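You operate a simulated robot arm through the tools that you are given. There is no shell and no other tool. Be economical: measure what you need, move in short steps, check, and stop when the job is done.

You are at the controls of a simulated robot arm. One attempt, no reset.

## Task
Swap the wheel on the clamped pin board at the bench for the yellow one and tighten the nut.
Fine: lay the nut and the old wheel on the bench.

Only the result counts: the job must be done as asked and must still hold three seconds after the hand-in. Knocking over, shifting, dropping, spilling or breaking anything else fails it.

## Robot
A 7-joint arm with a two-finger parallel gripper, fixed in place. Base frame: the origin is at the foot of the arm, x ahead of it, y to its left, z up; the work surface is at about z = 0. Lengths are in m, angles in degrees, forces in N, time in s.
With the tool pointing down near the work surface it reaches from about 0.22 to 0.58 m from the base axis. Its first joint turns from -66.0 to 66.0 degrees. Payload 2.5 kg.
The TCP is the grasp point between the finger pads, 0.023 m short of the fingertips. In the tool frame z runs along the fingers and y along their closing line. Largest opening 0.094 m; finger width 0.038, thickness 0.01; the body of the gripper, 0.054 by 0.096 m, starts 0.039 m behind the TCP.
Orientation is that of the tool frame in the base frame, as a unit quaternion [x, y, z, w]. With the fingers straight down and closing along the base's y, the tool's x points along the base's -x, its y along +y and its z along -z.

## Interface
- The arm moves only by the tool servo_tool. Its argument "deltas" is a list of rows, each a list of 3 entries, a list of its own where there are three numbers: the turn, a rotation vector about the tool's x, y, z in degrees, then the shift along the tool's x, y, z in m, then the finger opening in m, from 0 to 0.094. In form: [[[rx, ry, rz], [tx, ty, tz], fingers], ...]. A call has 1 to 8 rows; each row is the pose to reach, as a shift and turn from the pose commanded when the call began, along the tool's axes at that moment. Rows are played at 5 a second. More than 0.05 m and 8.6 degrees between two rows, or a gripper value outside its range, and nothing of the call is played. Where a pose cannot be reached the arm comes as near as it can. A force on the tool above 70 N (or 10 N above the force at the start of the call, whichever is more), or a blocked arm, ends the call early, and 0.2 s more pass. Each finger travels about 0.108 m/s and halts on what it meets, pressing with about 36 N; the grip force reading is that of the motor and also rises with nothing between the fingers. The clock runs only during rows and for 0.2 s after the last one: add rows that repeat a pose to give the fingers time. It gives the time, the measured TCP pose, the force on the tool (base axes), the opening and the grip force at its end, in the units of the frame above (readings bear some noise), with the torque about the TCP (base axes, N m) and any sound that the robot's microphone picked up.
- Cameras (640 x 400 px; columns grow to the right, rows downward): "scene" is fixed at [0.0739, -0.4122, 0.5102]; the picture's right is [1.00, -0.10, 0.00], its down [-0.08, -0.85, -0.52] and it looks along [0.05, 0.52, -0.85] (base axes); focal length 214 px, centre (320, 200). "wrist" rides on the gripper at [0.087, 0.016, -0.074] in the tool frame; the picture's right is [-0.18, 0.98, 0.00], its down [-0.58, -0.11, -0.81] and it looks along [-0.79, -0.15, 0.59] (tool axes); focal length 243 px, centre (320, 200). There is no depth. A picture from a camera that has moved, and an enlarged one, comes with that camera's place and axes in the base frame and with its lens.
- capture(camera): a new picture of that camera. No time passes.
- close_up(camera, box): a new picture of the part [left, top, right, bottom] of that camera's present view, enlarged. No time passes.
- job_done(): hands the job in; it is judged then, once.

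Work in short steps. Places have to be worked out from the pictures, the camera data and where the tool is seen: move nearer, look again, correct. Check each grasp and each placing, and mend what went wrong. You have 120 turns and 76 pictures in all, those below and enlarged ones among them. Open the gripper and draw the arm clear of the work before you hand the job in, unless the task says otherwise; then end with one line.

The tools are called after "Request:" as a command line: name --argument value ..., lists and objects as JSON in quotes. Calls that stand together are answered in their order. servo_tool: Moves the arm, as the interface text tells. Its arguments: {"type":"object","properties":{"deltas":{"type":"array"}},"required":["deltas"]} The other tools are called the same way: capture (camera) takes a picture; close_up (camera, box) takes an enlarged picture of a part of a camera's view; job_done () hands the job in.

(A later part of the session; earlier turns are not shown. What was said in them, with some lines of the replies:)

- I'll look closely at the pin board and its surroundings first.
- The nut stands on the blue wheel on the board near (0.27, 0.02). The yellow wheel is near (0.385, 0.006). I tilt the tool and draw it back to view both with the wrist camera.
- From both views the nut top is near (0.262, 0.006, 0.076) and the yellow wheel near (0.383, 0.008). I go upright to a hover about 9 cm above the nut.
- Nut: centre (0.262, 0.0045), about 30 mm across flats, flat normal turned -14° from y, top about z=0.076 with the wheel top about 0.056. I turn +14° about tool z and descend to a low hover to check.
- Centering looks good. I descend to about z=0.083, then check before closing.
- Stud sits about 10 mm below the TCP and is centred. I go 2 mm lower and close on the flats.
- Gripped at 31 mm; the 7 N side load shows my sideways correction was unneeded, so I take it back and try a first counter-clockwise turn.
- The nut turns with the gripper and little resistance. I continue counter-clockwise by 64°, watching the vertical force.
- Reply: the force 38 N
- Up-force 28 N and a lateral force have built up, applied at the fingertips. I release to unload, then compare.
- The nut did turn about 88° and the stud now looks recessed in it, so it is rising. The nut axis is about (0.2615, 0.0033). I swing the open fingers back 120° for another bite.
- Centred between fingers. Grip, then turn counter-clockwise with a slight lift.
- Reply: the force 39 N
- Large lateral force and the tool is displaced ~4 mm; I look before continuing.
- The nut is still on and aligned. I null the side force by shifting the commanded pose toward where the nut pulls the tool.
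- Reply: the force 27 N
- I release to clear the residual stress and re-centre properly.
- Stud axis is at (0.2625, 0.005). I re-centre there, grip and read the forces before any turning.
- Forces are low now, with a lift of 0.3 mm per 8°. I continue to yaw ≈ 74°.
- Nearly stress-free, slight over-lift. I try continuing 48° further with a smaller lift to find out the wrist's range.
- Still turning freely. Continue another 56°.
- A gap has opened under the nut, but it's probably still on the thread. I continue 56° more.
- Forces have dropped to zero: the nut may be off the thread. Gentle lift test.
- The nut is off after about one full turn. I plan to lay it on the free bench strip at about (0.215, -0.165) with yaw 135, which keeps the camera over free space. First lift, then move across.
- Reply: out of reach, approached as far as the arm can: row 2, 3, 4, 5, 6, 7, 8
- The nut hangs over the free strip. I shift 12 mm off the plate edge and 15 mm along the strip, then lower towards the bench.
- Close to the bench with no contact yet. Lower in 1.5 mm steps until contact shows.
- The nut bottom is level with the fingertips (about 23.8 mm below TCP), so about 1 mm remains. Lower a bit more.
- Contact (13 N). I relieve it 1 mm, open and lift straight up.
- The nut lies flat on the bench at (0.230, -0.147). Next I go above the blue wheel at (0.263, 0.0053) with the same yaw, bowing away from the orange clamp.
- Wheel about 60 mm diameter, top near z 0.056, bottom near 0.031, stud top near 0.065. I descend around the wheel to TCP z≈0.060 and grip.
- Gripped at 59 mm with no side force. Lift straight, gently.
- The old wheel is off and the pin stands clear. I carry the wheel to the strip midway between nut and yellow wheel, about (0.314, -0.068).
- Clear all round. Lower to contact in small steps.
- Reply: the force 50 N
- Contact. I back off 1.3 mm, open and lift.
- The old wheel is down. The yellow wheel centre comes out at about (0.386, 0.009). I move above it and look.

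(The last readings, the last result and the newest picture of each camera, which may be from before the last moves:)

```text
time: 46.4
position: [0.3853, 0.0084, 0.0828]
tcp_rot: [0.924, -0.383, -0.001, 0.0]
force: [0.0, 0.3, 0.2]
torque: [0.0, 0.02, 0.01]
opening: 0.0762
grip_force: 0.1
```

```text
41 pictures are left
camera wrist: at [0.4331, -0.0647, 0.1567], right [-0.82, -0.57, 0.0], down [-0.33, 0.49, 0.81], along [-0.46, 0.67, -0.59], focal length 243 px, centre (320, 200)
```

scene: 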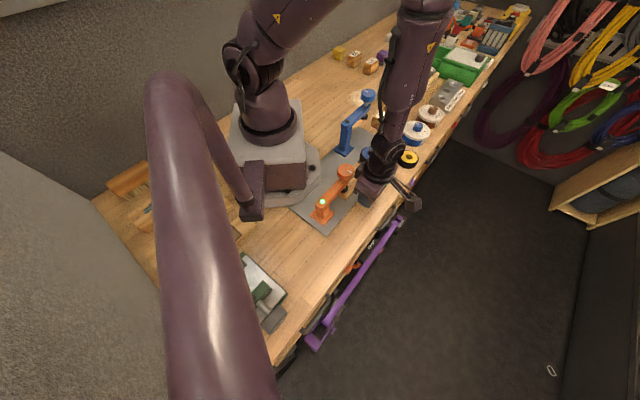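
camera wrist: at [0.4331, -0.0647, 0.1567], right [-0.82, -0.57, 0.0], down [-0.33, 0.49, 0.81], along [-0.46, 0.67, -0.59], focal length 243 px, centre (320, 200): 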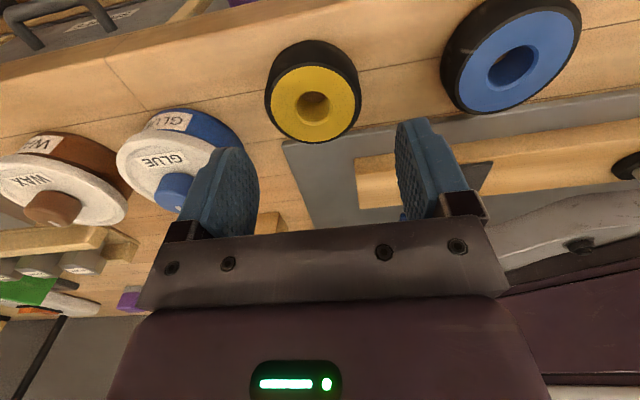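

Nearly centred. I correct by about 2.5 mm and go down to the same relative height at which I held the blue wheel.

Request:
servo_tool --deltas '[[[0, 0, 0], [0.002, -0.0007, 0.025], 0.076], [[0, 0, 0], [0.002, -0.0007, 0.045], 0.076], [[0, 0, 0], [0.002, -0.0007, 0.054], 0.076], [[0, 0, 0], [0.002, -0.0007, 0.054], 0.076]]'

Request:
capture --camera "wrist"

```text
time: 47.4
position: [0.3871, 0.0063, 0.0274]
tcp_rot: [0.924, -0.382, -0.001, 0.0]
force: [-0.2, 0.2, 0.1]
torque: [0.01, 0.03, 0.0]
opening: 0.076
grip_force: 0.1
```

```text
40 pictures are left
camera wrist: at [0.4354, -0.0656, 0.1021], right [-0.82, -0.57, 0.0], down [-0.33, 0.49, 0.81], along [-0.46, 0.67, -0.59], focal length 243 px, centre (320, 200)
```

wrist: 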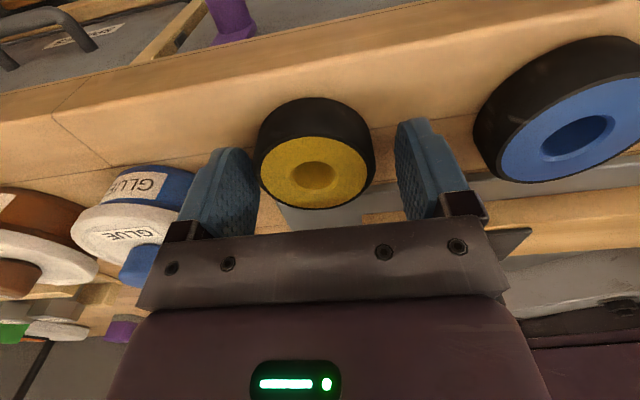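

The view matches the blue grip within 2 px in the row; I correct 2.5 mm sideways and close.

Request:
servo_tool --deltas '[[[0, 0, 0], [0, -0.0025, 0], 0.076], [[0, 0, 0], [0, -0.0025, 0], 0.05], [[0, 0, 0], [0, -0.0025, 0], 0.05], [[0, 0, 0], [0, -0.0025, 0], 0.05]]'

Request:
close_up --camera "wrist" --box '[220, 70, 420, 220]'

```text
time: 48.4
position: [0.389, 0.0103, 0.0282]
tcp_rot: [0.924, -0.383, 0.001, 0.0]
force: [-0.5, -0.2, -1.2]
torque: [-0.05, -0.01, 0.0]
opening: 0.0592
grip_force: 35.6
```

```text
2.67 times, centred on (320, 145) of wrist
camera zoom: at [0.4371, -0.0639, 0.1021], right [-0.82, -0.57, 0.0], down [-0.33, 0.49, 0.81], along [-0.46, 0.67, -0.59], focal length 647 px, centre (320, 347)
```

zoom: 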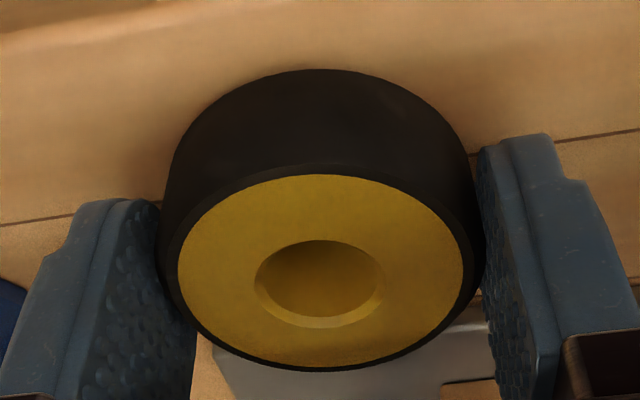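

Gripped at 59 mm, about 1 mm offset relative to the blue one. Summed commanded moves put the pin at (-0.0854, +0.0912, -0.0325) in the tool frame. I lift and carry it above the pin.

Request:
servo_tool --deltas '[[[0, 0, 0], [0, 0, -0.03], 0.05], [[0, 0, 0], [0, 0, -0.07], 0.05], [[0, 0, 0], [0, 0, -0.095], 0.05], [[0, 0, 0], [-0.0285, 0.0305, -0.095], 0.05], [[0, 0, 0], [-0.057, 0.061, -0.095], 0.05], [[0, 0, 0], [-0.0854, 0.0912, -0.095], 0.05], [[0, 0, 0], [-0.0854, 0.0912, -0.085], 0.05], [[0, 0, 0], [-0.0854, 0.0912, -0.085], 0.05]]'

Request:
capture --camera "wrist"

Request:
close_up --camera "scene" --box '[330, 110, 430, 200]'

```text
time: 50.2
position: [0.2631, 0.0053, 0.1123]
tcp_rot: [0.924, -0.383, 0.0, -0.001]
force: [-0.3, 0.5, -0.9]
torque: [0.01, 0.01, 0.0]
opening: 0.0592
grip_force: 36.4
```

```text
38 pictures are left
camera wrist: at [0.3116, -0.0687, 0.1872], right [-0.83, -0.56, 0.0], down [-0.33, 0.49, 0.81], along [-0.46, 0.67, -0.59], focal length 243 px, centre (320, 200)
```

wrist: 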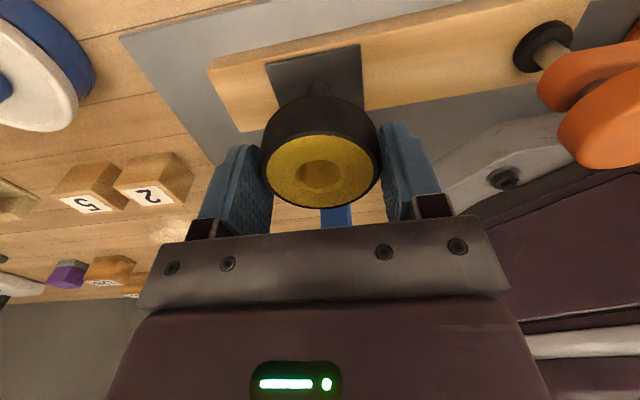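

```text
4.44 times, centred on (380, 155) of scene
camera zoom: at [0.0739, -0.4122, 0.5102], right [1.0, -0.1, 0.0], down [-0.08, -0.85, -0.52], along [0.05, 0.52, -0.85], focal length 953 px, centre (53, 400)
```

zoom: 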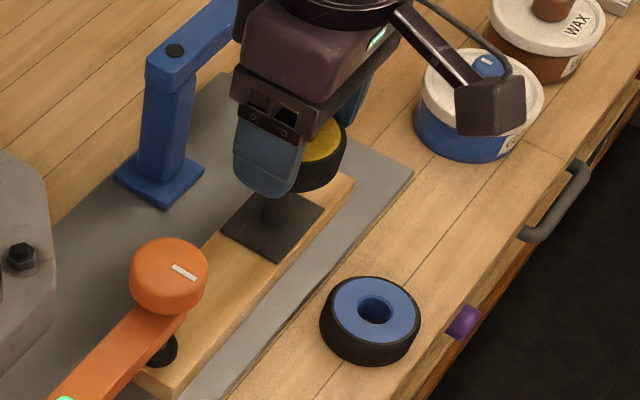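

The view matches that of the blue wheel when lifted. I lower onto the pin in small steps.

Request:
servo_tool --deltas '[[[0, 0, 0], [0, 0, 0.012], 0.05], [[0, 0, 0], [0, 0, 0.018], 0.05], [[0, 0, 0], [0, 0, 0.022], 0.05], [[0, 0, 0], [0, 0, 0.026], 0.05], [[0, 0, 0], [0, 0, 0.03], 0.05], [[0, 0, 0], [0, 0, 0.03], 0.05]]'

Request:
close_up --camera "wrist" --box '[220, 70, 420, 220]'

```text
time: 51.6
position: [0.2644, 0.0056, 0.0835]
tcp_rot: [0.924, -0.383, 0.0, 0.0]
force: [0.1, -0.2, 0.0]
torque: [0.0, -0.01, -0.02]
opening: 0.0591
grip_force: 35.8
```

```text
2.67 times, centred on (320, 145) of wrist
camera zoom: at [0.3122, -0.0683, 0.1573], right [-0.82, -0.57, 0.0], down [-0.33, 0.49, 0.81], along [-0.46, 0.67, -0.59], focal length 647 px, centre (320, 347)
```

zoom: 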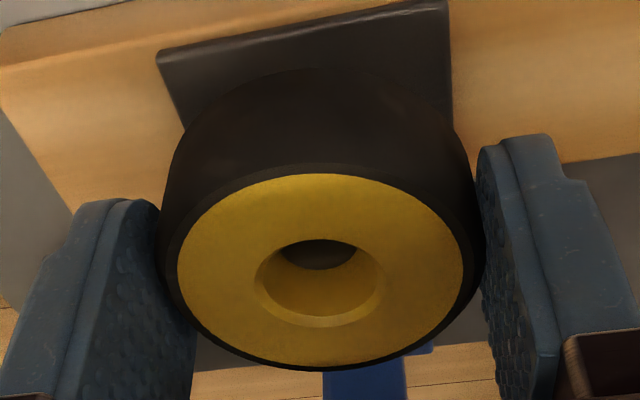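

No force, and the pin shows inside the bore. Continue down to seat.

Request:
servo_tool --deltas '[[[0, 0, 0], [0, 0, 0.004], 0.05], [[0, 0, 0], [0, 0, 0.008], 0.05], [[0, 0, 0], [0, 0, 0.012], 0.05], [[0, 0, 0], [0, 0, 0.016], 0.05], [[0, 0, 0], [0, 0, 0.0205], 0.05], [[0, 0, 0], [0, 0, 0.0205], 0.05]]'

Request:
close_up --camera "wrist" --box '[220, 70, 420, 220]'

```text
time: 53.0
position: [0.2644, 0.0055, 0.0618]
tcp_rot: [0.924, -0.383, 0.0, 0.0]
force: [0.3, 0.2, -1.7]
torque: [0.0, -0.01, -0.01]
opening: 0.0593
grip_force: 36.1
```

```text
2.67 times, centred on (320, 145) of wrist
camera zoom: at [0.3124, -0.068, 0.1369], right [-0.82, -0.57, 0.0], down [-0.33, 0.49, 0.81], along [-0.46, 0.67, -0.59], focal length 647 px, centre (320, 347)
```

zoom: 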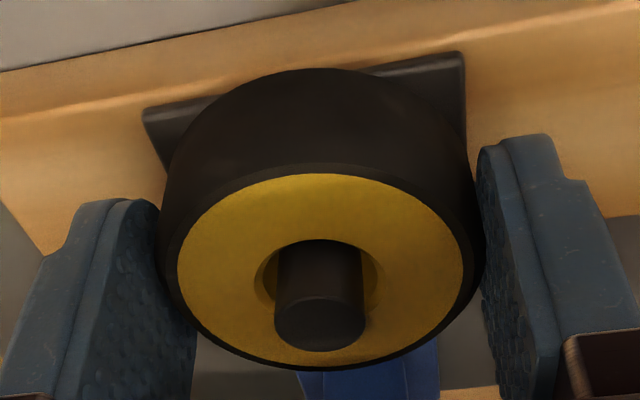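

The pin is through the bore and well centred. Feel for the seat.

Request:
servo_tool --deltas '[[[0, 0, 0], [0, 0, 0.0008], 0.05], [[0, 0, 0], [0, 0, 0.0016], 0.05], [[0, 0, 0], [0, 0, 0.0016], 0.05]]'

```text
time: 53.8
position: [0.2645, 0.0049, 0.0607]
tcp_rot: [0.923, -0.384, 0.0, 0.0]
force: [-0.3, 0.1, -0.5]
torque: [0.01, 0.0, 0.02]
opening: 0.0593
grip_force: 35.9
```

Request:
servo_tool --deltas '[[[0, 0, 0], [0, 0, 0.0008], 0.05], [[0, 0, 0], [0, 0, 0.0015], 0.05], [[0, 0, 0], [0, 0, 0.0015], 0.05]]'

```text
time: 54.6
position: [0.2627, 0.0057, 0.0594]
tcp_rot: [0.924, -0.381, 0.0, -0.001]
force: [-4.4, -0.1, 13.7]
torque: [0.2, 0.13, 0.04]
opening: 0.059
grip_force: 35.9
```

Seated (14 N). Release and lift.

Request:
servo_tool --deltas '[[[0, 0, 0], [0, 0, -0.0008], 0.05], [[0, 0, 0], [0, 0, -0.0008], 0.07], [[0, 0, 0], [0, 0, -0.0008], 0.08], [[0, 0, 0], [0, 0, -0.0008], 0.08], [[0, 0, 0], [0, 0, -0.025], 0.08], [[0, 0, 0], [0, 0, -0.06], 0.08]]'

Request:
close_up --camera "wrist" --box '[220, 20, 420, 170]'

```text
time: 56.0
position: [0.2645, 0.0038, 0.1205]
tcp_rot: [0.924, -0.382, 0.0, 0.0]
force: [-0.2, 0.1, -0.3]
torque: [0.02, 0.0, 0.01]
opening: 0.0798
grip_force: 0.0
```

```text
2.67 times, centred on (320, 95) of wrist
camera zoom: at [0.3126, -0.0678, 0.1947], right [-0.82, -0.57, 0.0], down [-0.33, 0.49, 0.81], along [-0.46, 0.66, -0.59], focal length 647 px, centre (320, 480)
```

zoom: 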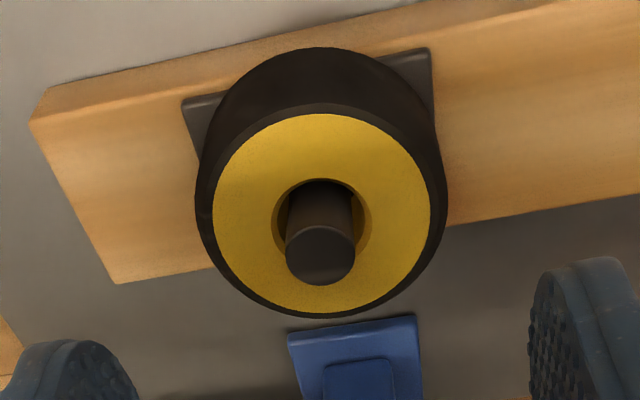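

The yellow wheel is seated with the pin standing proud. I go back to the nut along the reverse path, from the summed commands, and hover.

Request:
servo_tool --deltas '[[[0, 0, 0], [0.0292, 0.0308, -0.005], 0.07], [[0, 0, 0], [0.062, 0.062, -0.005], 0.06], [[0, 0, 0], [0.0842, 0.0972, -0.005], 0.055], [[0, 0, 0], [0.0846, 0.1322, 0.0], 0.055], [[0, 0, 0], [0.0846, 0.1322, 0.035], 0.055], [[0, 0, 0], [0.0846, 0.1322, 0.06], 0.055], [[0, 0, 0], [0.0846, 0.1322, 0.06], 0.055]]'

Request:
capture --camera "wrist"

```text
time: 57.6
position: [0.2309, -0.149, 0.058]
tcp_rot: [0.924, -0.382, 0.001, 0.0]
force: [0.0, -0.6, -0.3]
torque: [0.0, 0.0, 0.01]
opening: 0.0549
grip_force: 0.1
```

```text
33 pictures are left
camera wrist: at [0.2791, -0.2213, 0.1327], right [-0.82, -0.57, 0.0], down [-0.33, 0.49, 0.81], along [-0.46, 0.67, -0.59], focal length 243 px, centre (320, 200)
```

wrist: 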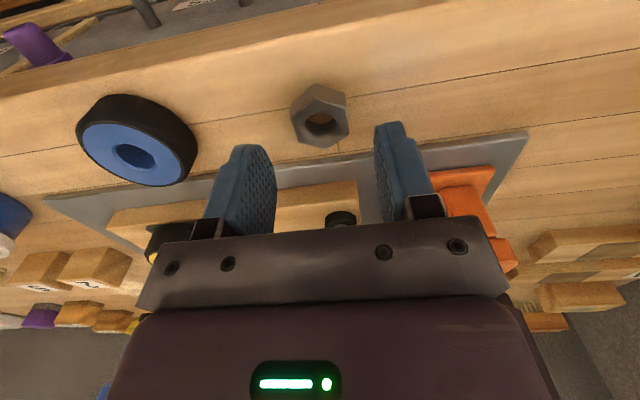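

Lined up. I descend to 3 mm above the earlier hold height and close.

Request:
servo_tool --deltas '[[[0, 0, 0], [0, 0, 0.015], 0.055], [[0, 0, 0], [0, 0, 0.03], 0.055], [[0, 0, 0], [0, 0, 0.03], 0.055], [[0, 0, 0], [0, 0, 0.03], 0.02], [[0, 0, 0], [0, 0, 0.03], 0.02], [[0, 0, 0], [0, 0, 0.03], 0.02]]'

Request:
close_up --camera "wrist" --box '[220, 60, 420, 210]'

```text
time: 59.0
position: [0.2311, -0.149, 0.0291]
tcp_rot: [0.924, -0.383, 0.0, 0.0]
force: [0.1, 0.2, 0.5]
torque: [0.02, -0.01, -0.03]
opening: 0.0315
grip_force: 35.9
```

```text
2.67 times, centred on (320, 135) of wrist
camera zoom: at [0.2791, -0.2212, 0.1036], right [-0.82, -0.57, 0.0], down [-0.33, 0.49, 0.81], along [-0.46, 0.67, -0.59], focal length 647 px, centre (320, 373)
```

zoom: 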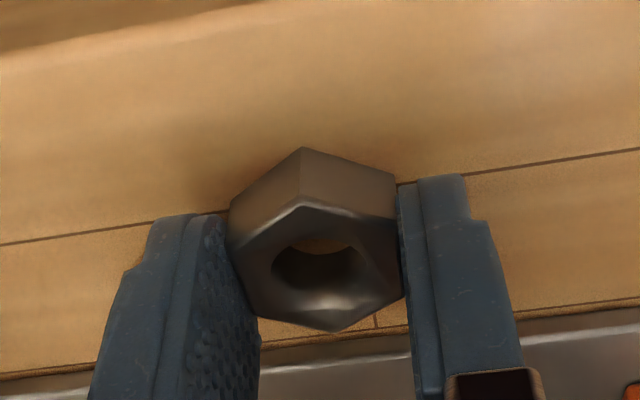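

Nut gripped. I lift and carry it above the pin along the same bowed path.

Request:
servo_tool --deltas '[[[0, 0, 0], [0, 0, -0.045], 0.02], [[0, 0, 0], [0, 0, -0.09], 0.02], [[0, 0, 0], [0, -0.035, -0.096], 0.02], [[0, 0, 0], [-0.022, -0.07, -0.096], 0.02], [[0, 0, 0], [-0.055, -0.1, -0.096], 0.02], [[0, 0, 0], [-0.0856, -0.1318, -0.096], 0.02], [[0, 0, 0], [-0.0856, -0.1318, -0.09], 0.02], [[0, 0, 0], [-0.0856, -0.1318, -0.09], 0.02]]'

Request:
capture --camera "wrist"

```text
time: 60.8
position: [0.2628, 0.0048, 0.1188]
tcp_rot: [0.924, -0.383, 0.0, 0.0]
force: [-0.2, 0.0, -0.2]
torque: [-0.02, 0.01, 0.02]
opening: 0.0312
grip_force: 35.8
```

```text
31 pictures are left
camera wrist: at [0.3109, -0.0676, 0.1936], right [-0.82, -0.57, 0.0], down [-0.33, 0.49, 0.81], along [-0.46, 0.66, -0.59], focal length 243 px, centre (320, 200)
```

wrist: 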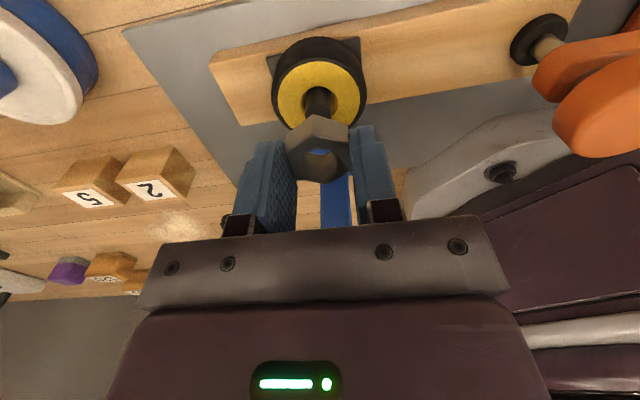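

Aligned above the pin. I wind the wrist back to yaw 234°, the start of the clockwise screwing, then lower to just above the pin.

Request:
servo_tool --deltas '[[[0, 0, -8], [0, 0, 0], 0.02], [[0, 0, -16], [0, 0, 0], 0.02], [[0, 0, -24], [0, 0, 0], 0.02], [[0, 0, -32], [0, 0, 0], 0.02], [[0, 0, -40], [0, 0, 0], 0.02], [[0, 0, -48], [0, 0, 0], 0.02], [[0, 0, -56], [0, 0, 0], 0.02], [[0, 0, -64], [0, 0, 0], 0.02]]'

Request:
servo_tool --deltas '[[[0, 0, -8], [0, 0, 0], 0.02], [[0, 0, -16], [0, 0, 0], 0.02], [[0, 0, -24], [0, 0, 0], 0.02], [[0, 0, -32], [0, 0, 0.01], 0.02], [[0, 0, -35], [0, 0, 0.02], 0.02], [[0, 0, -35], [0, 0, 0.02], 0.02]]'

Request:
capture --camera "wrist"

Request:
close_up --camera "scene" --box '[330, 110, 420, 180]'

```text
time: 62.6
position: [0.262, 0.0065, 0.1199]
tcp_rot: [0.986, 0.166, 0.0, 0.0]
force: [0.4, 0.1, -0.2]
torque: [-0.01, 0.03, 0.03]
opening: 0.0311
grip_force: 36.1
```

```text
time: 64.0
position: [0.2626, 0.0051, 0.0993]
tcp_rot: [0.89, 0.455, 0.0, 0.001]
force: [0.5, -0.5, 0.0]
torque: [-0.01, 0.01, 0.01]
opening: 0.0312
grip_force: 36.0
```

```text
30 pictures are left
camera wrist: at [0.3253, 0.0654, 0.1736], right [0.69, -0.73, 0.0], down [-0.43, -0.41, 0.81], along [-0.58, -0.56, -0.59], focal length 243 px, centre (320, 200)
```

wrist: 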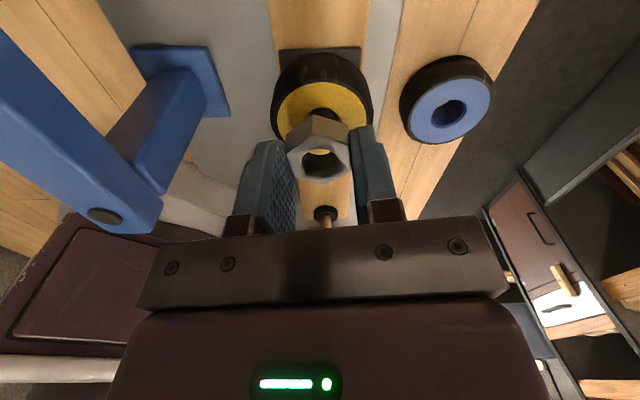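

```text
5.71 times, centred on (375, 145) of scene
camera zoom: at [0.0739, -0.4122, 0.5102], right [1.0, -0.1, 0.0], down [-0.08, -0.85, -0.52], along [0.05, 0.52, -0.85], focal length 1226 px, centre (6, 514)
```

zoom: 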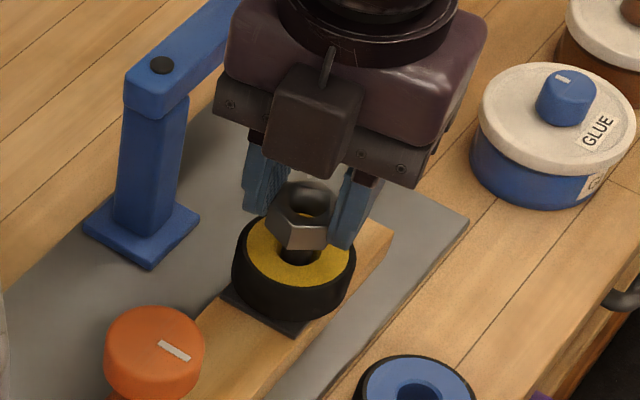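

The nut floats just above the pin, well aligned. Lower it gently to touch the pin.

Request:
servo_tool --deltas '[[[0, 0, 0], [0, 0, 0.002], 0.02], [[0, 0, 0], [0, 0, 0.004], 0.02], [[0, 0, 0], [0, 0, 0.006], 0.02], [[0, 0, 0], [0, 0, 0.007], 0.02], [[0, 0, 0], [0, 0, 0.007], 0.02]]'

```text
time: 65.2
position: [0.2638, 0.0044, 0.0928]
tcp_rot: [0.891, 0.454, 0.0, 0.001]
force: [4.9, -2.6, 2.8]
torque: [-0.02, -0.11, 0.01]
opening: 0.0311
grip_force: 36.2
```

Light contact. I null the small side force and begin clockwise turning with gentle descent.

Request:
servo_tool --deltas '[[[0, 0, 0], [0, 0.0008, 0], 0.02], [[0, 0, 8], [0, 0.0008, 0.0003], 0.02], [[0, 0, 16], [0, 0.0008, 0.0006], 0.02], [[0, 0, 24], [0, 0.0008, 0.0009], 0.02], [[0, 0, 32], [0, 0.0008, 0.0011], 0.02], [[0, 0, 32], [0, 0.0008, 0.0011], 0.02]]'

```text
time: 66.6
position: [0.264, 0.0047, 0.092]
tcp_rot: [0.982, 0.19, 0.0, 0.0]
force: [-1.4, 3.4, 16.3]
torque: [0.16, 0.11, 0.01]
opening: 0.0313
grip_force: 36.3
```

Request:
servo_tool --deltas '[[[0, 0, 8], [0, 0, 0], 0.02], [[0, 0, 16], [0, 0, 0], 0.02], [[0, 0, 24], [0, 0, 0], 0.02], [[0, 0, 32], [0, 0, 0], 0.02], [[0, 0, 40], [0, 0, 0], 0.02], [[0, 0, 48], [0, 0, 0], 0.02], [[0, 0, 48], [0, 0, 0], 0.02]]'

Request:
close_up --camera "wrist" --box '[220, 60, 420, 210]'

```text
time: 68.2
position: [0.2636, 0.0046, 0.092]
tcp_rot: [0.974, -0.227, 0.0, 0.001]
force: [2.1, 4.5, -0.6]
torque: [0.16, -0.04, -0.01]
opening: 0.031
grip_force: 35.9
```

```text
2.67 times, centred on (320, 135) of wrist
camera zoom: at [0.3328, -0.0482, 0.166], right [-0.6, -0.8, 0.0], down [-0.47, 0.35, 0.81], along [-0.65, 0.48, -0.59], focal length 647 px, centre (320, 373)
```

zoom: 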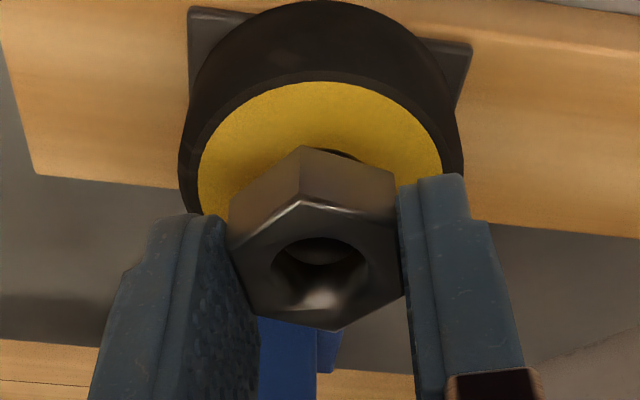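

Up-force vanished while turning: the thread has engaged. I continue clockwise with descent matched to the thread (about 0.18 mm per 8°).

Request:
servo_tool --deltas '[[[0, 0, 8], [0, 0, 0.0002], 0.02], [[0, 0, 16], [0, 0, 0.0004], 0.02], [[0, 0, 24], [0, 0, 0.0006], 0.02], [[0, 0, 32], [0, 0, 0.0008], 0.02], [[0, 0, 40], [0, 0, 0.001], 0.02], [[0, 0, 48], [0, 0, 0.0012], 0.02], [[0, 0, 56], [0, 0, 0.0014], 0.02], [[0, 0, 64], [0, 0, 0.0016], 0.02]]'

```text
time: 70.0
position: [0.2645, 0.0034, 0.0896]
tcp_rot: [-0.706, 0.708, 0.0, 0.001]
force: [8.1, 7.1, -0.3]
torque: [0.2, -0.14, -0.01]
opening: 0.0313
grip_force: 35.5
```

Request:
servo_tool --deltas '[[[0, 0, 8], [-0.001, -0.001, 0.0002], 0.02], [[0, 0, 16], [-0.001, -0.001, 0.0004], 0.02], [[0, 0, 24], [-0.001, -0.001, 0.0006], 0.02], [[0, 0, 32], [-0.001, -0.001, 0.0008], 0.02], [[0, 0, 40], [-0.001, -0.001, 0.001], 0.02], [[0, 0, 48], [-0.001, -0.001, 0.0012], 0.02], [[0, 0, 56], [-0.001, -0.001, 0.0014], 0.02], [[0, 0, 64], [-0.001, -0.001, 0.0016], 0.02]]'

```text
time: 71.8
position: [0.2641, 0.0063, 0.0882]
tcp_rot: [-0.224, 0.975, 0.0, -0.001]
force: [-3.5, -15.0, 4.2]
torque: [-0.21, -0.18, 0.02]
opening: 0.0312
grip_force: 35.5
```

Request:
servo_tool --deltas '[[[0, 0, 8], [0.0011, -0.0013, 0.0002], 0.02], [[0, 0, 16], [0.0011, -0.0013, 0.0004], 0.02], [[0, 0, 24], [0.0011, -0.0013, 0.0006], 0.02], [[0, 0, 32], [0.0011, -0.0013, 0.0008], 0.02], [[0, 0, 40], [0.0011, -0.0013, 0.001], 0.02], [[0, 0, 48], [0.0011, -0.0013, 0.0012], 0.02], [[0, 0, 56], [0.0011, -0.0013, 0.0014], 0.02], [[0, 0, 64], [0.0011, -0.0013, 0.0016], 0.02]]'

Request:
close_up --camera "wrist" --box '[220, 60, 420, 210]'

```text
time: 73.6
position: [0.2643, 0.004, 0.0878]
tcp_rot: [0.327, 0.945, 0.0, 0.0]
force: [0.5, 7.5, 4.6]
torque: [0.32, 0.18, -0.02]
opening: 0.0312
grip_force: 36.3
```

```text
2.67 times, centred on (320, 135) of wrist
camera zoom: at [0.2048, 0.0699, 0.161], right [0.75, 0.66, 0.0], down [0.39, -0.44, 0.81], along [0.53, -0.61, -0.59], focal length 647 px, centre (320, 373)
```

zoom: 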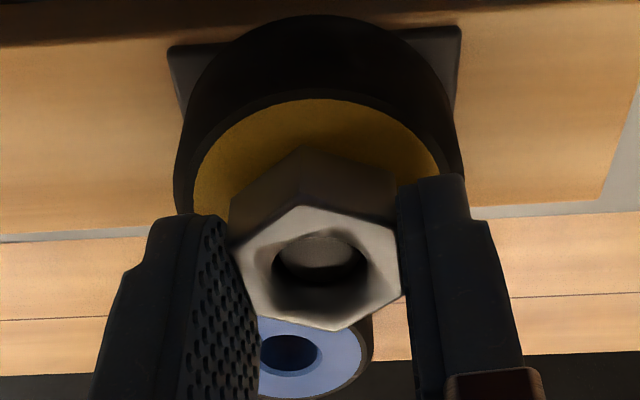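

Threading well. I open and swing the wrist back 180° for the final bite.

Request:
servo_tool --deltas '[[[0, 0, 0], [0, 0, 0], 0.055], [[0, 0, 0], [0, 0, 0], 0.055], [[0, 0, -8], [0, 0, 0], 0.055], [[0, 0, -16], [0, 0, 0], 0.055], [[0, 0, -24], [0, 0, 0], 0.055], [[0, 0, -32], [0, 0, 0], 0.055], [[0, 0, -40], [0, 0, 0], 0.055], [[0, 0, -48], [0, 0, 0], 0.055]]'

Request:
servo_tool --deltas '[[[0, 0, -8], [0, 0, 0], 0.055], [[0, 0, -16], [0, 0, 0], 0.055], [[0, 0, -24], [0, 0, 0], 0.055], [[0, 0, -32], [0, 0, 0], 0.055], [[0, 0, -40], [0, 0, 0], 0.055], [[0, 0, -48], [0, 0, 0], 0.055], [[0, 0, -56], [0, 0, 0], 0.055], [[0, 0, -64], [0, 0, 0], 0.055]]'

Request:
servo_tool --deltas '[[[0, 0, -8], [0, 0, 0], 0.055], [[0, 0, -16], [0, 0, 0], 0.055], [[0, 0, -24], [0, 0, 0], 0.055], [[0, 0, -32], [0, 0, 0], 0.055], [[0, 0, -40], [0, 0, 0], 0.055], [[0, 0, -48], [0, 0, 0], 0.055], [[0, 0, -56], [0, 0, 0], 0.055], [[0, 0, -64], [0, 0, 0], 0.055]]'

Request:
close_up --camera "wrist" --box '[220, 60, 420, 210]'

```text
time: 75.4
position: [0.2638, 0.0042, 0.0868]
tcp_rot: [-0.089, 0.996, -0.001, 0.0]
force: [-0.2, 0.1, 0.8]
torque: [0.0, -0.06, -0.01]
opening: 0.0551
grip_force: 0.1
```

```text
time: 77.2
position: [0.2648, 0.0035, 0.0861]
tcp_rot: [-0.603, 0.798, 0.0, -0.001]
force: [-0.3, 0.2, -0.2]
torque: [-0.01, 0.02, -0.03]
opening: 0.0548
grip_force: 0.0
```

```text
time: 79.0
position: [0.2641, 0.0051, 0.0866]
tcp_rot: [0.935, -0.356, 0.0, 0.0]
force: [-0.2, 0.7, 0.2]
torque: [-0.02, 0.02, 0.01]
opening: 0.0551
grip_force: 0.1
```

```text
2.67 times, centred on (320, 135) of wrist
camera zoom: at [0.3163, -0.0659, 0.161], right [-0.79, -0.61, 0.0], down [-0.36, 0.47, 0.81], along [-0.49, 0.64, -0.59], focal length 647 px, centre (320, 373)
```

zoom: 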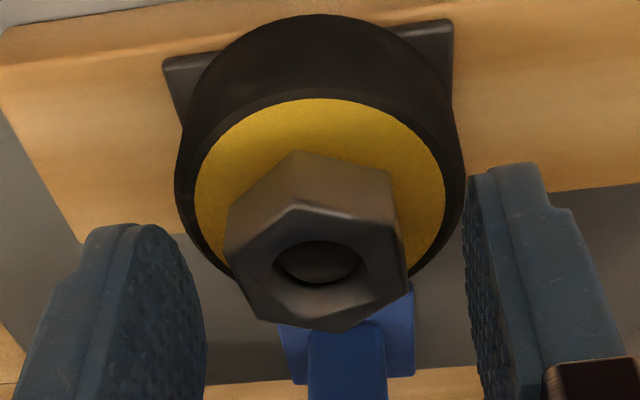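

Fingers are 4° short of the flats; I correct, grip, and continue clockwise.

Request:
servo_tool --deltas '[[[0, 0, -4], [0, 0, 0], 0.055], [[0, 0, -4], [0, 0, 0], 0.02], [[0, 0, -4], [0, 0, 0], 0.02], [[0, 0, -4], [0, 0, 0], 0.02]]'

Request:
servo_tool --deltas '[[[0, 0, 8], [0, 0, 0.0002], 0.02], [[0, 0, 16], [0, 0, 0.0004], 0.02], [[0, 0, 24], [0, 0, 0.0006], 0.02], [[0, 0, 32], [0, 0, 0.0008], 0.02], [[0, 0, 40], [0, 0, 0.001], 0.02], [[0, 0, 40], [0, 0, 0.001], 0.02]]'

```text
time: 80.0
position: [0.2648, 0.005, 0.0863]
tcp_rot: [0.946, -0.324, 0.001, -0.001]
force: [2.2, 2.5, 0.4]
torque: [0.04, -0.05, -0.03]
opening: 0.0311
grip_force: 35.9
```

```text
time: 81.4
position: [0.2642, 0.0051, 0.0863]
tcp_rot: [0.776, -0.63, 0.0, 0.0]
force: [1.7, 3.8, 3.5]
torque: [0.12, -0.07, 0.01]
opening: 0.0313
grip_force: 35.9
```

Request:
servo_tool --deltas '[[[0, 0, 8], [0, 0, 0.0002], 0.02], [[0, 0, 16], [0, 0, 0.0004], 0.02], [[0, 0, 24], [0, 0, 0.0006], 0.02], [[0, 0, 32], [0, 0, 0.0008], 0.02], [[0, 0, 40], [0, 0, 0.001], 0.02], [[0, 0, 48], [0, 0, 0.0012], 0.02], [[0, 0, 48], [0, 0, 0.0012], 0.02]]'

Request:
close_up --camera "wrist" --box '[220, 60, 420, 210]'

```text
time: 83.0
position: [0.2644, 0.0045, 0.085]
tcp_rot: [-0.453, 0.892, 0.001, 0.0]
force: [-4.0, 6.3, 17.7]
torque: [0.2, 0.13, -0.06]
opening: 0.0314
grip_force: 35.9
```

```text
2.67 times, centred on (320, 135) of wrist
camera zoom: at [0.1987, -0.0567, 0.1591], right [-0.69, 0.73, 0.0], down [0.43, 0.41, 0.81], along [0.59, 0.55, -0.59], focal length 647 px, centre (320, 373)
```

zoom: 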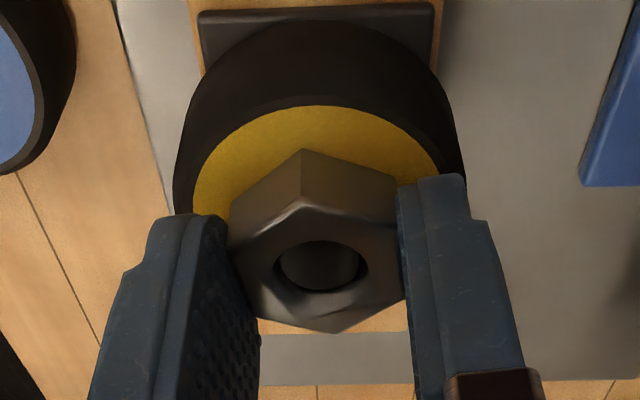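

Up-force of 18 N: descent is a bit ahead of the thread or the nut is near the wheel. I keep turning without descent, watching the torque.

Request:
servo_tool --deltas '[[[0, 0, 8], [0, 0, 0], 0.02], [[0, 0, 16], [0, 0, 0], 0.02], [[0, 0, 24], [0, 0, 0], 0.02], [[0, 0, 24], [0, 0, 0], 0.02]]'

```text
time: 84.0
position: [0.2648, 0.0046, 0.0841]
tcp_rot: [-0.258, 0.966, 0.0, 0.001]
force: [3.3, -4.7, -0.3]
torque: [-0.09, -0.11, 0.77]
opening: 0.0357
grip_force: 36.3
```

Torque rose to 0.77 N·m and the fingers ride up the corners: the nut has stopped turning. Look at it.

Request:
close_up --camera "wrist" --box '[220, 60, 420, 210]'

```text
2.67 times, centred on (320, 135) of wrist
camera zoom: at [0.18, -0.0258, 0.1589], right [-0.33, 0.94, 0.0], down [0.56, 0.2, 0.81], along [0.76, 0.27, -0.59], focal length 647 px, centre (320, 373)
```

zoom: 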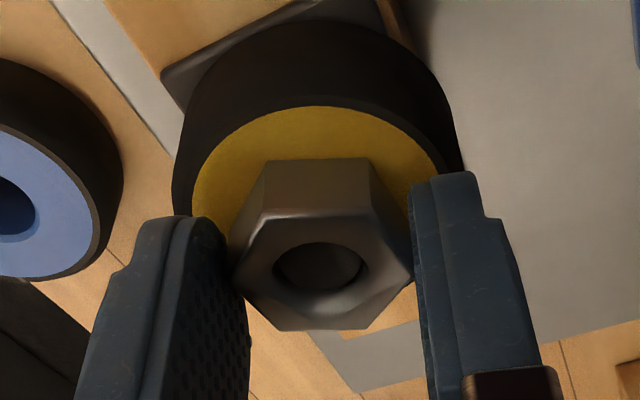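

Nut bottom computes to about 0.0573, i.e. at the wheel top. I realign with the flats (back ~26°), regrip and apply a firm final turn to verify tightness.

Request:
servo_tool --deltas '[[[0, 0, 0], [0, 0, 0], 0.055], [[0, 0, -8], [0, 0, 0], 0.055], [[0, 0, -16], [0, 0, 0], 0.055], [[0, 0, -24], [0, 0, 0], 0.055], [[0, 0, -26], [0, 0, 0], 0.055]]'

Request:
close_up --camera "wrist" --box '[220, 60, 420, 210]'

```text
time: 85.2
position: [0.2636, 0.0041, 0.0846]
tcp_rot: [-0.471, 0.882, 0.0, 0.0]
force: [0.1, -0.6, 0.1]
torque: [0.01, 0.0, -0.03]
opening: 0.0549
grip_force: 0.1
```

```text
2.67 times, centred on (320, 135) of wrist
camera zoom: at [0.2012, -0.0592, 0.1588], right [-0.71, 0.7, 0.0], down [0.41, 0.42, 0.81], along [0.56, 0.58, -0.59], focal length 647 px, centre (320, 373)
```

zoom: 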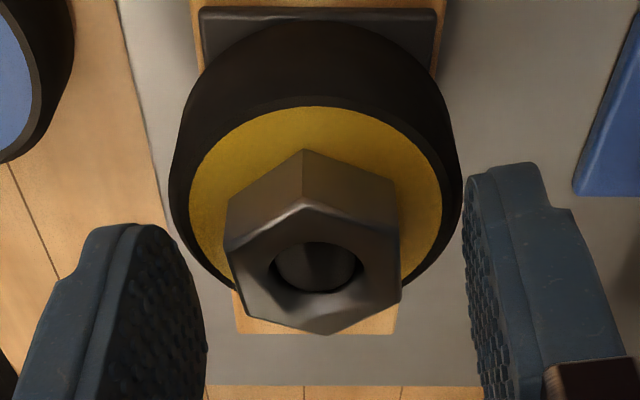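

Request:
servo_tool --deltas '[[[0, 0, 3], [0, 0, 0], 0.055], [[0, 0, 3], [0, 0, 0], 0.02], [[0, 0, 3], [0, 0, 0], 0.02], [[0, 0, 3], [0, 0, 0], 0.02], [[0, 0, 6], [0, 0, 0], 0.02], [[0, 0, 9], [0, 0, 0], 0.02], [[0, 0, 9], [0, 0, 0], 0.02]]'

```text
time: 86.8
position: [0.2656, 0.0045, 0.0836]
tcp_rot: [-0.399, 0.917, -0.001, 0.001]
force: [7.5, 0.3, -0.3]
torque: [-0.1, -0.03, 1.2]
opening: 0.0322
grip_force: 34.7
```

Torque 1.2 N·m already with the nut resisting. I push a few degrees more.

Request:
servo_tool --deltas '[[[0, 0, 3], [0, 0, 0], 0.02], [[0, 0, 6], [0, 0, 0], 0.02], [[0, 0, 6], [0, 0, 0], 0.02]]'

Request:
close_up --camera "wrist" --box '[220, 60, 420, 210]'

```text
time: 87.6
position: [0.2647, 0.004, 0.0837]
tcp_rot: [-0.35, 0.937, -0.001, 0.001]
force: [9.4, -3.5, 0.0]
torque: [-0.1, -0.36, 1.0]
opening: 0.0337
grip_force: 35.8
```

```text
2.67 times, centred on (320, 135) of wrist
camera zoom: at [0.1874, -0.0408, 0.1586], right [-0.51, 0.86, 0.0], down [0.51, 0.3, 0.81], along [0.7, 0.41, -0.59], focal length 647 px, centre (320, 373)
```

zoom: 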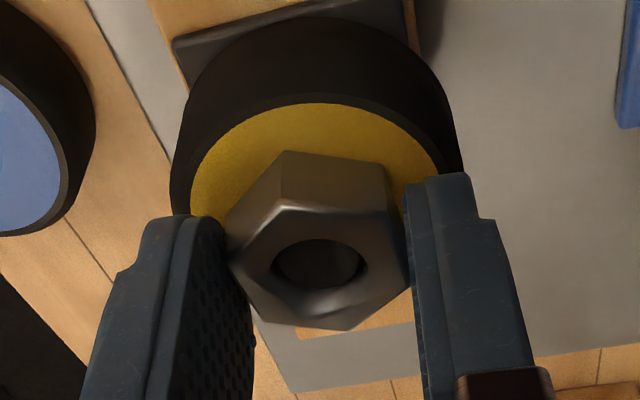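

The nut holds against the full torque the fingers can give (they slip at about 1.2 N·m), so it is tight. Open and lift away.

Request:
servo_tool --deltas '[[[0, 0, 0], [0, 0, 0], 0.06], [[0, 0, 0], [0, 0, 0], 0.06], [[0, 0, 0], [0, 0, -0.03], 0.06], [[0, 0, 0], [0, 0, -0.075], 0.06], [[0, 0, 0], [-0.04, 0, -0.1], 0.06], [[0, 0, 0], [-0.08, 0, -0.12], 0.06], [[0, 0, 0], [-0.08, 0, -0.12], 0.06]]'

Request:
close_up --camera "scene" --box '[300, 90, 450, 230]'

Request:
capture --camera "wrist"

```text
time: 89.2
position: [0.3247, 0.0573, 0.2041]
tcp_rot: [-0.35, 0.937, 0.0, 0.0]
force: [0.2, -0.3, -0.6]
torque: [-0.03, -0.02, 0.02]
opening: 0.0599
grip_force: 0.0
```

```text
2.86 times, centred on (375, 160) of scene
camera zoom: at [0.0739, -0.4122, 0.5102], right [1.0, -0.1, 0.0], down [-0.08, -0.85, -0.52], along [0.05, 0.52, -0.85], focal length 613 px, centre (163, 314)
```

zoom: 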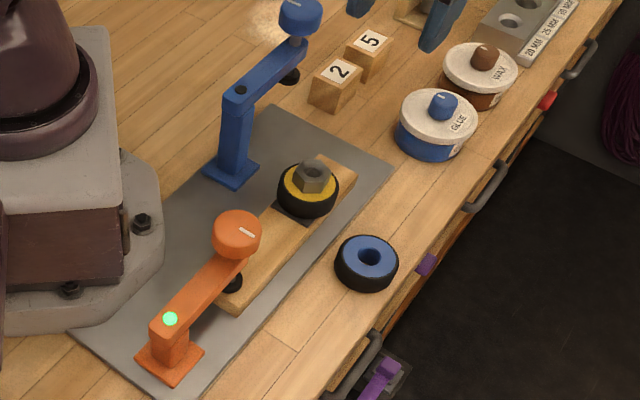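

```text
20 pictures are left
camera wrist: at [0.2474, 0.0122, 0.2796], right [-0.51, 0.86, 0.0], down [0.51, 0.3, 0.81], along [0.7, 0.41, -0.59], focal length 243 px, centre (320, 200)
```

wrist: 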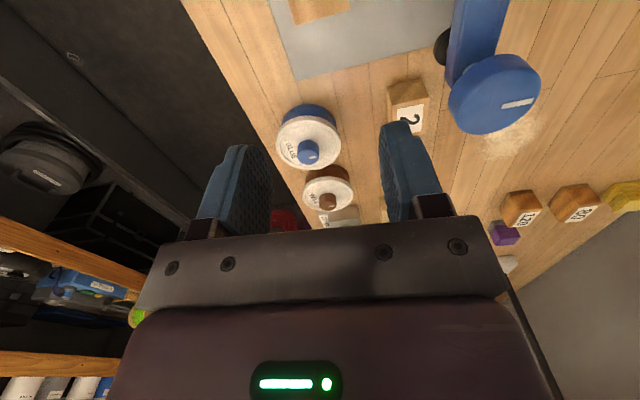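

Request:
close_up --camera "scene" --box '[350, 135, 400, 170]'

```text
11.43 times, centred on (375, 152) of scene
camera zoom: at [0.0739, -0.4122, 0.5102], right [1.0, -0.1, 0.0], down [-0.08, -0.85, -0.52], along [0.05, 0.52, -0.85], focal length 2451 px, centre (-309, 743)
```

zoom: 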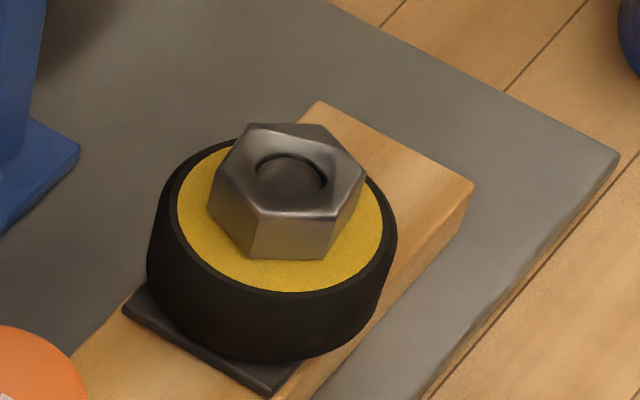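

The nut sits flat on the yellow wheel, nothing else has moved, and the arm is clear with the gripper open. Handing in.

Request:
job_done

```text
The job is handed in.
```

The yellow wheel is on the pin board with the nut tightened until the gripper slipped on it at about 1.2 N·m. The old blue wheel is on the bench, and nothing else appears to have moved.
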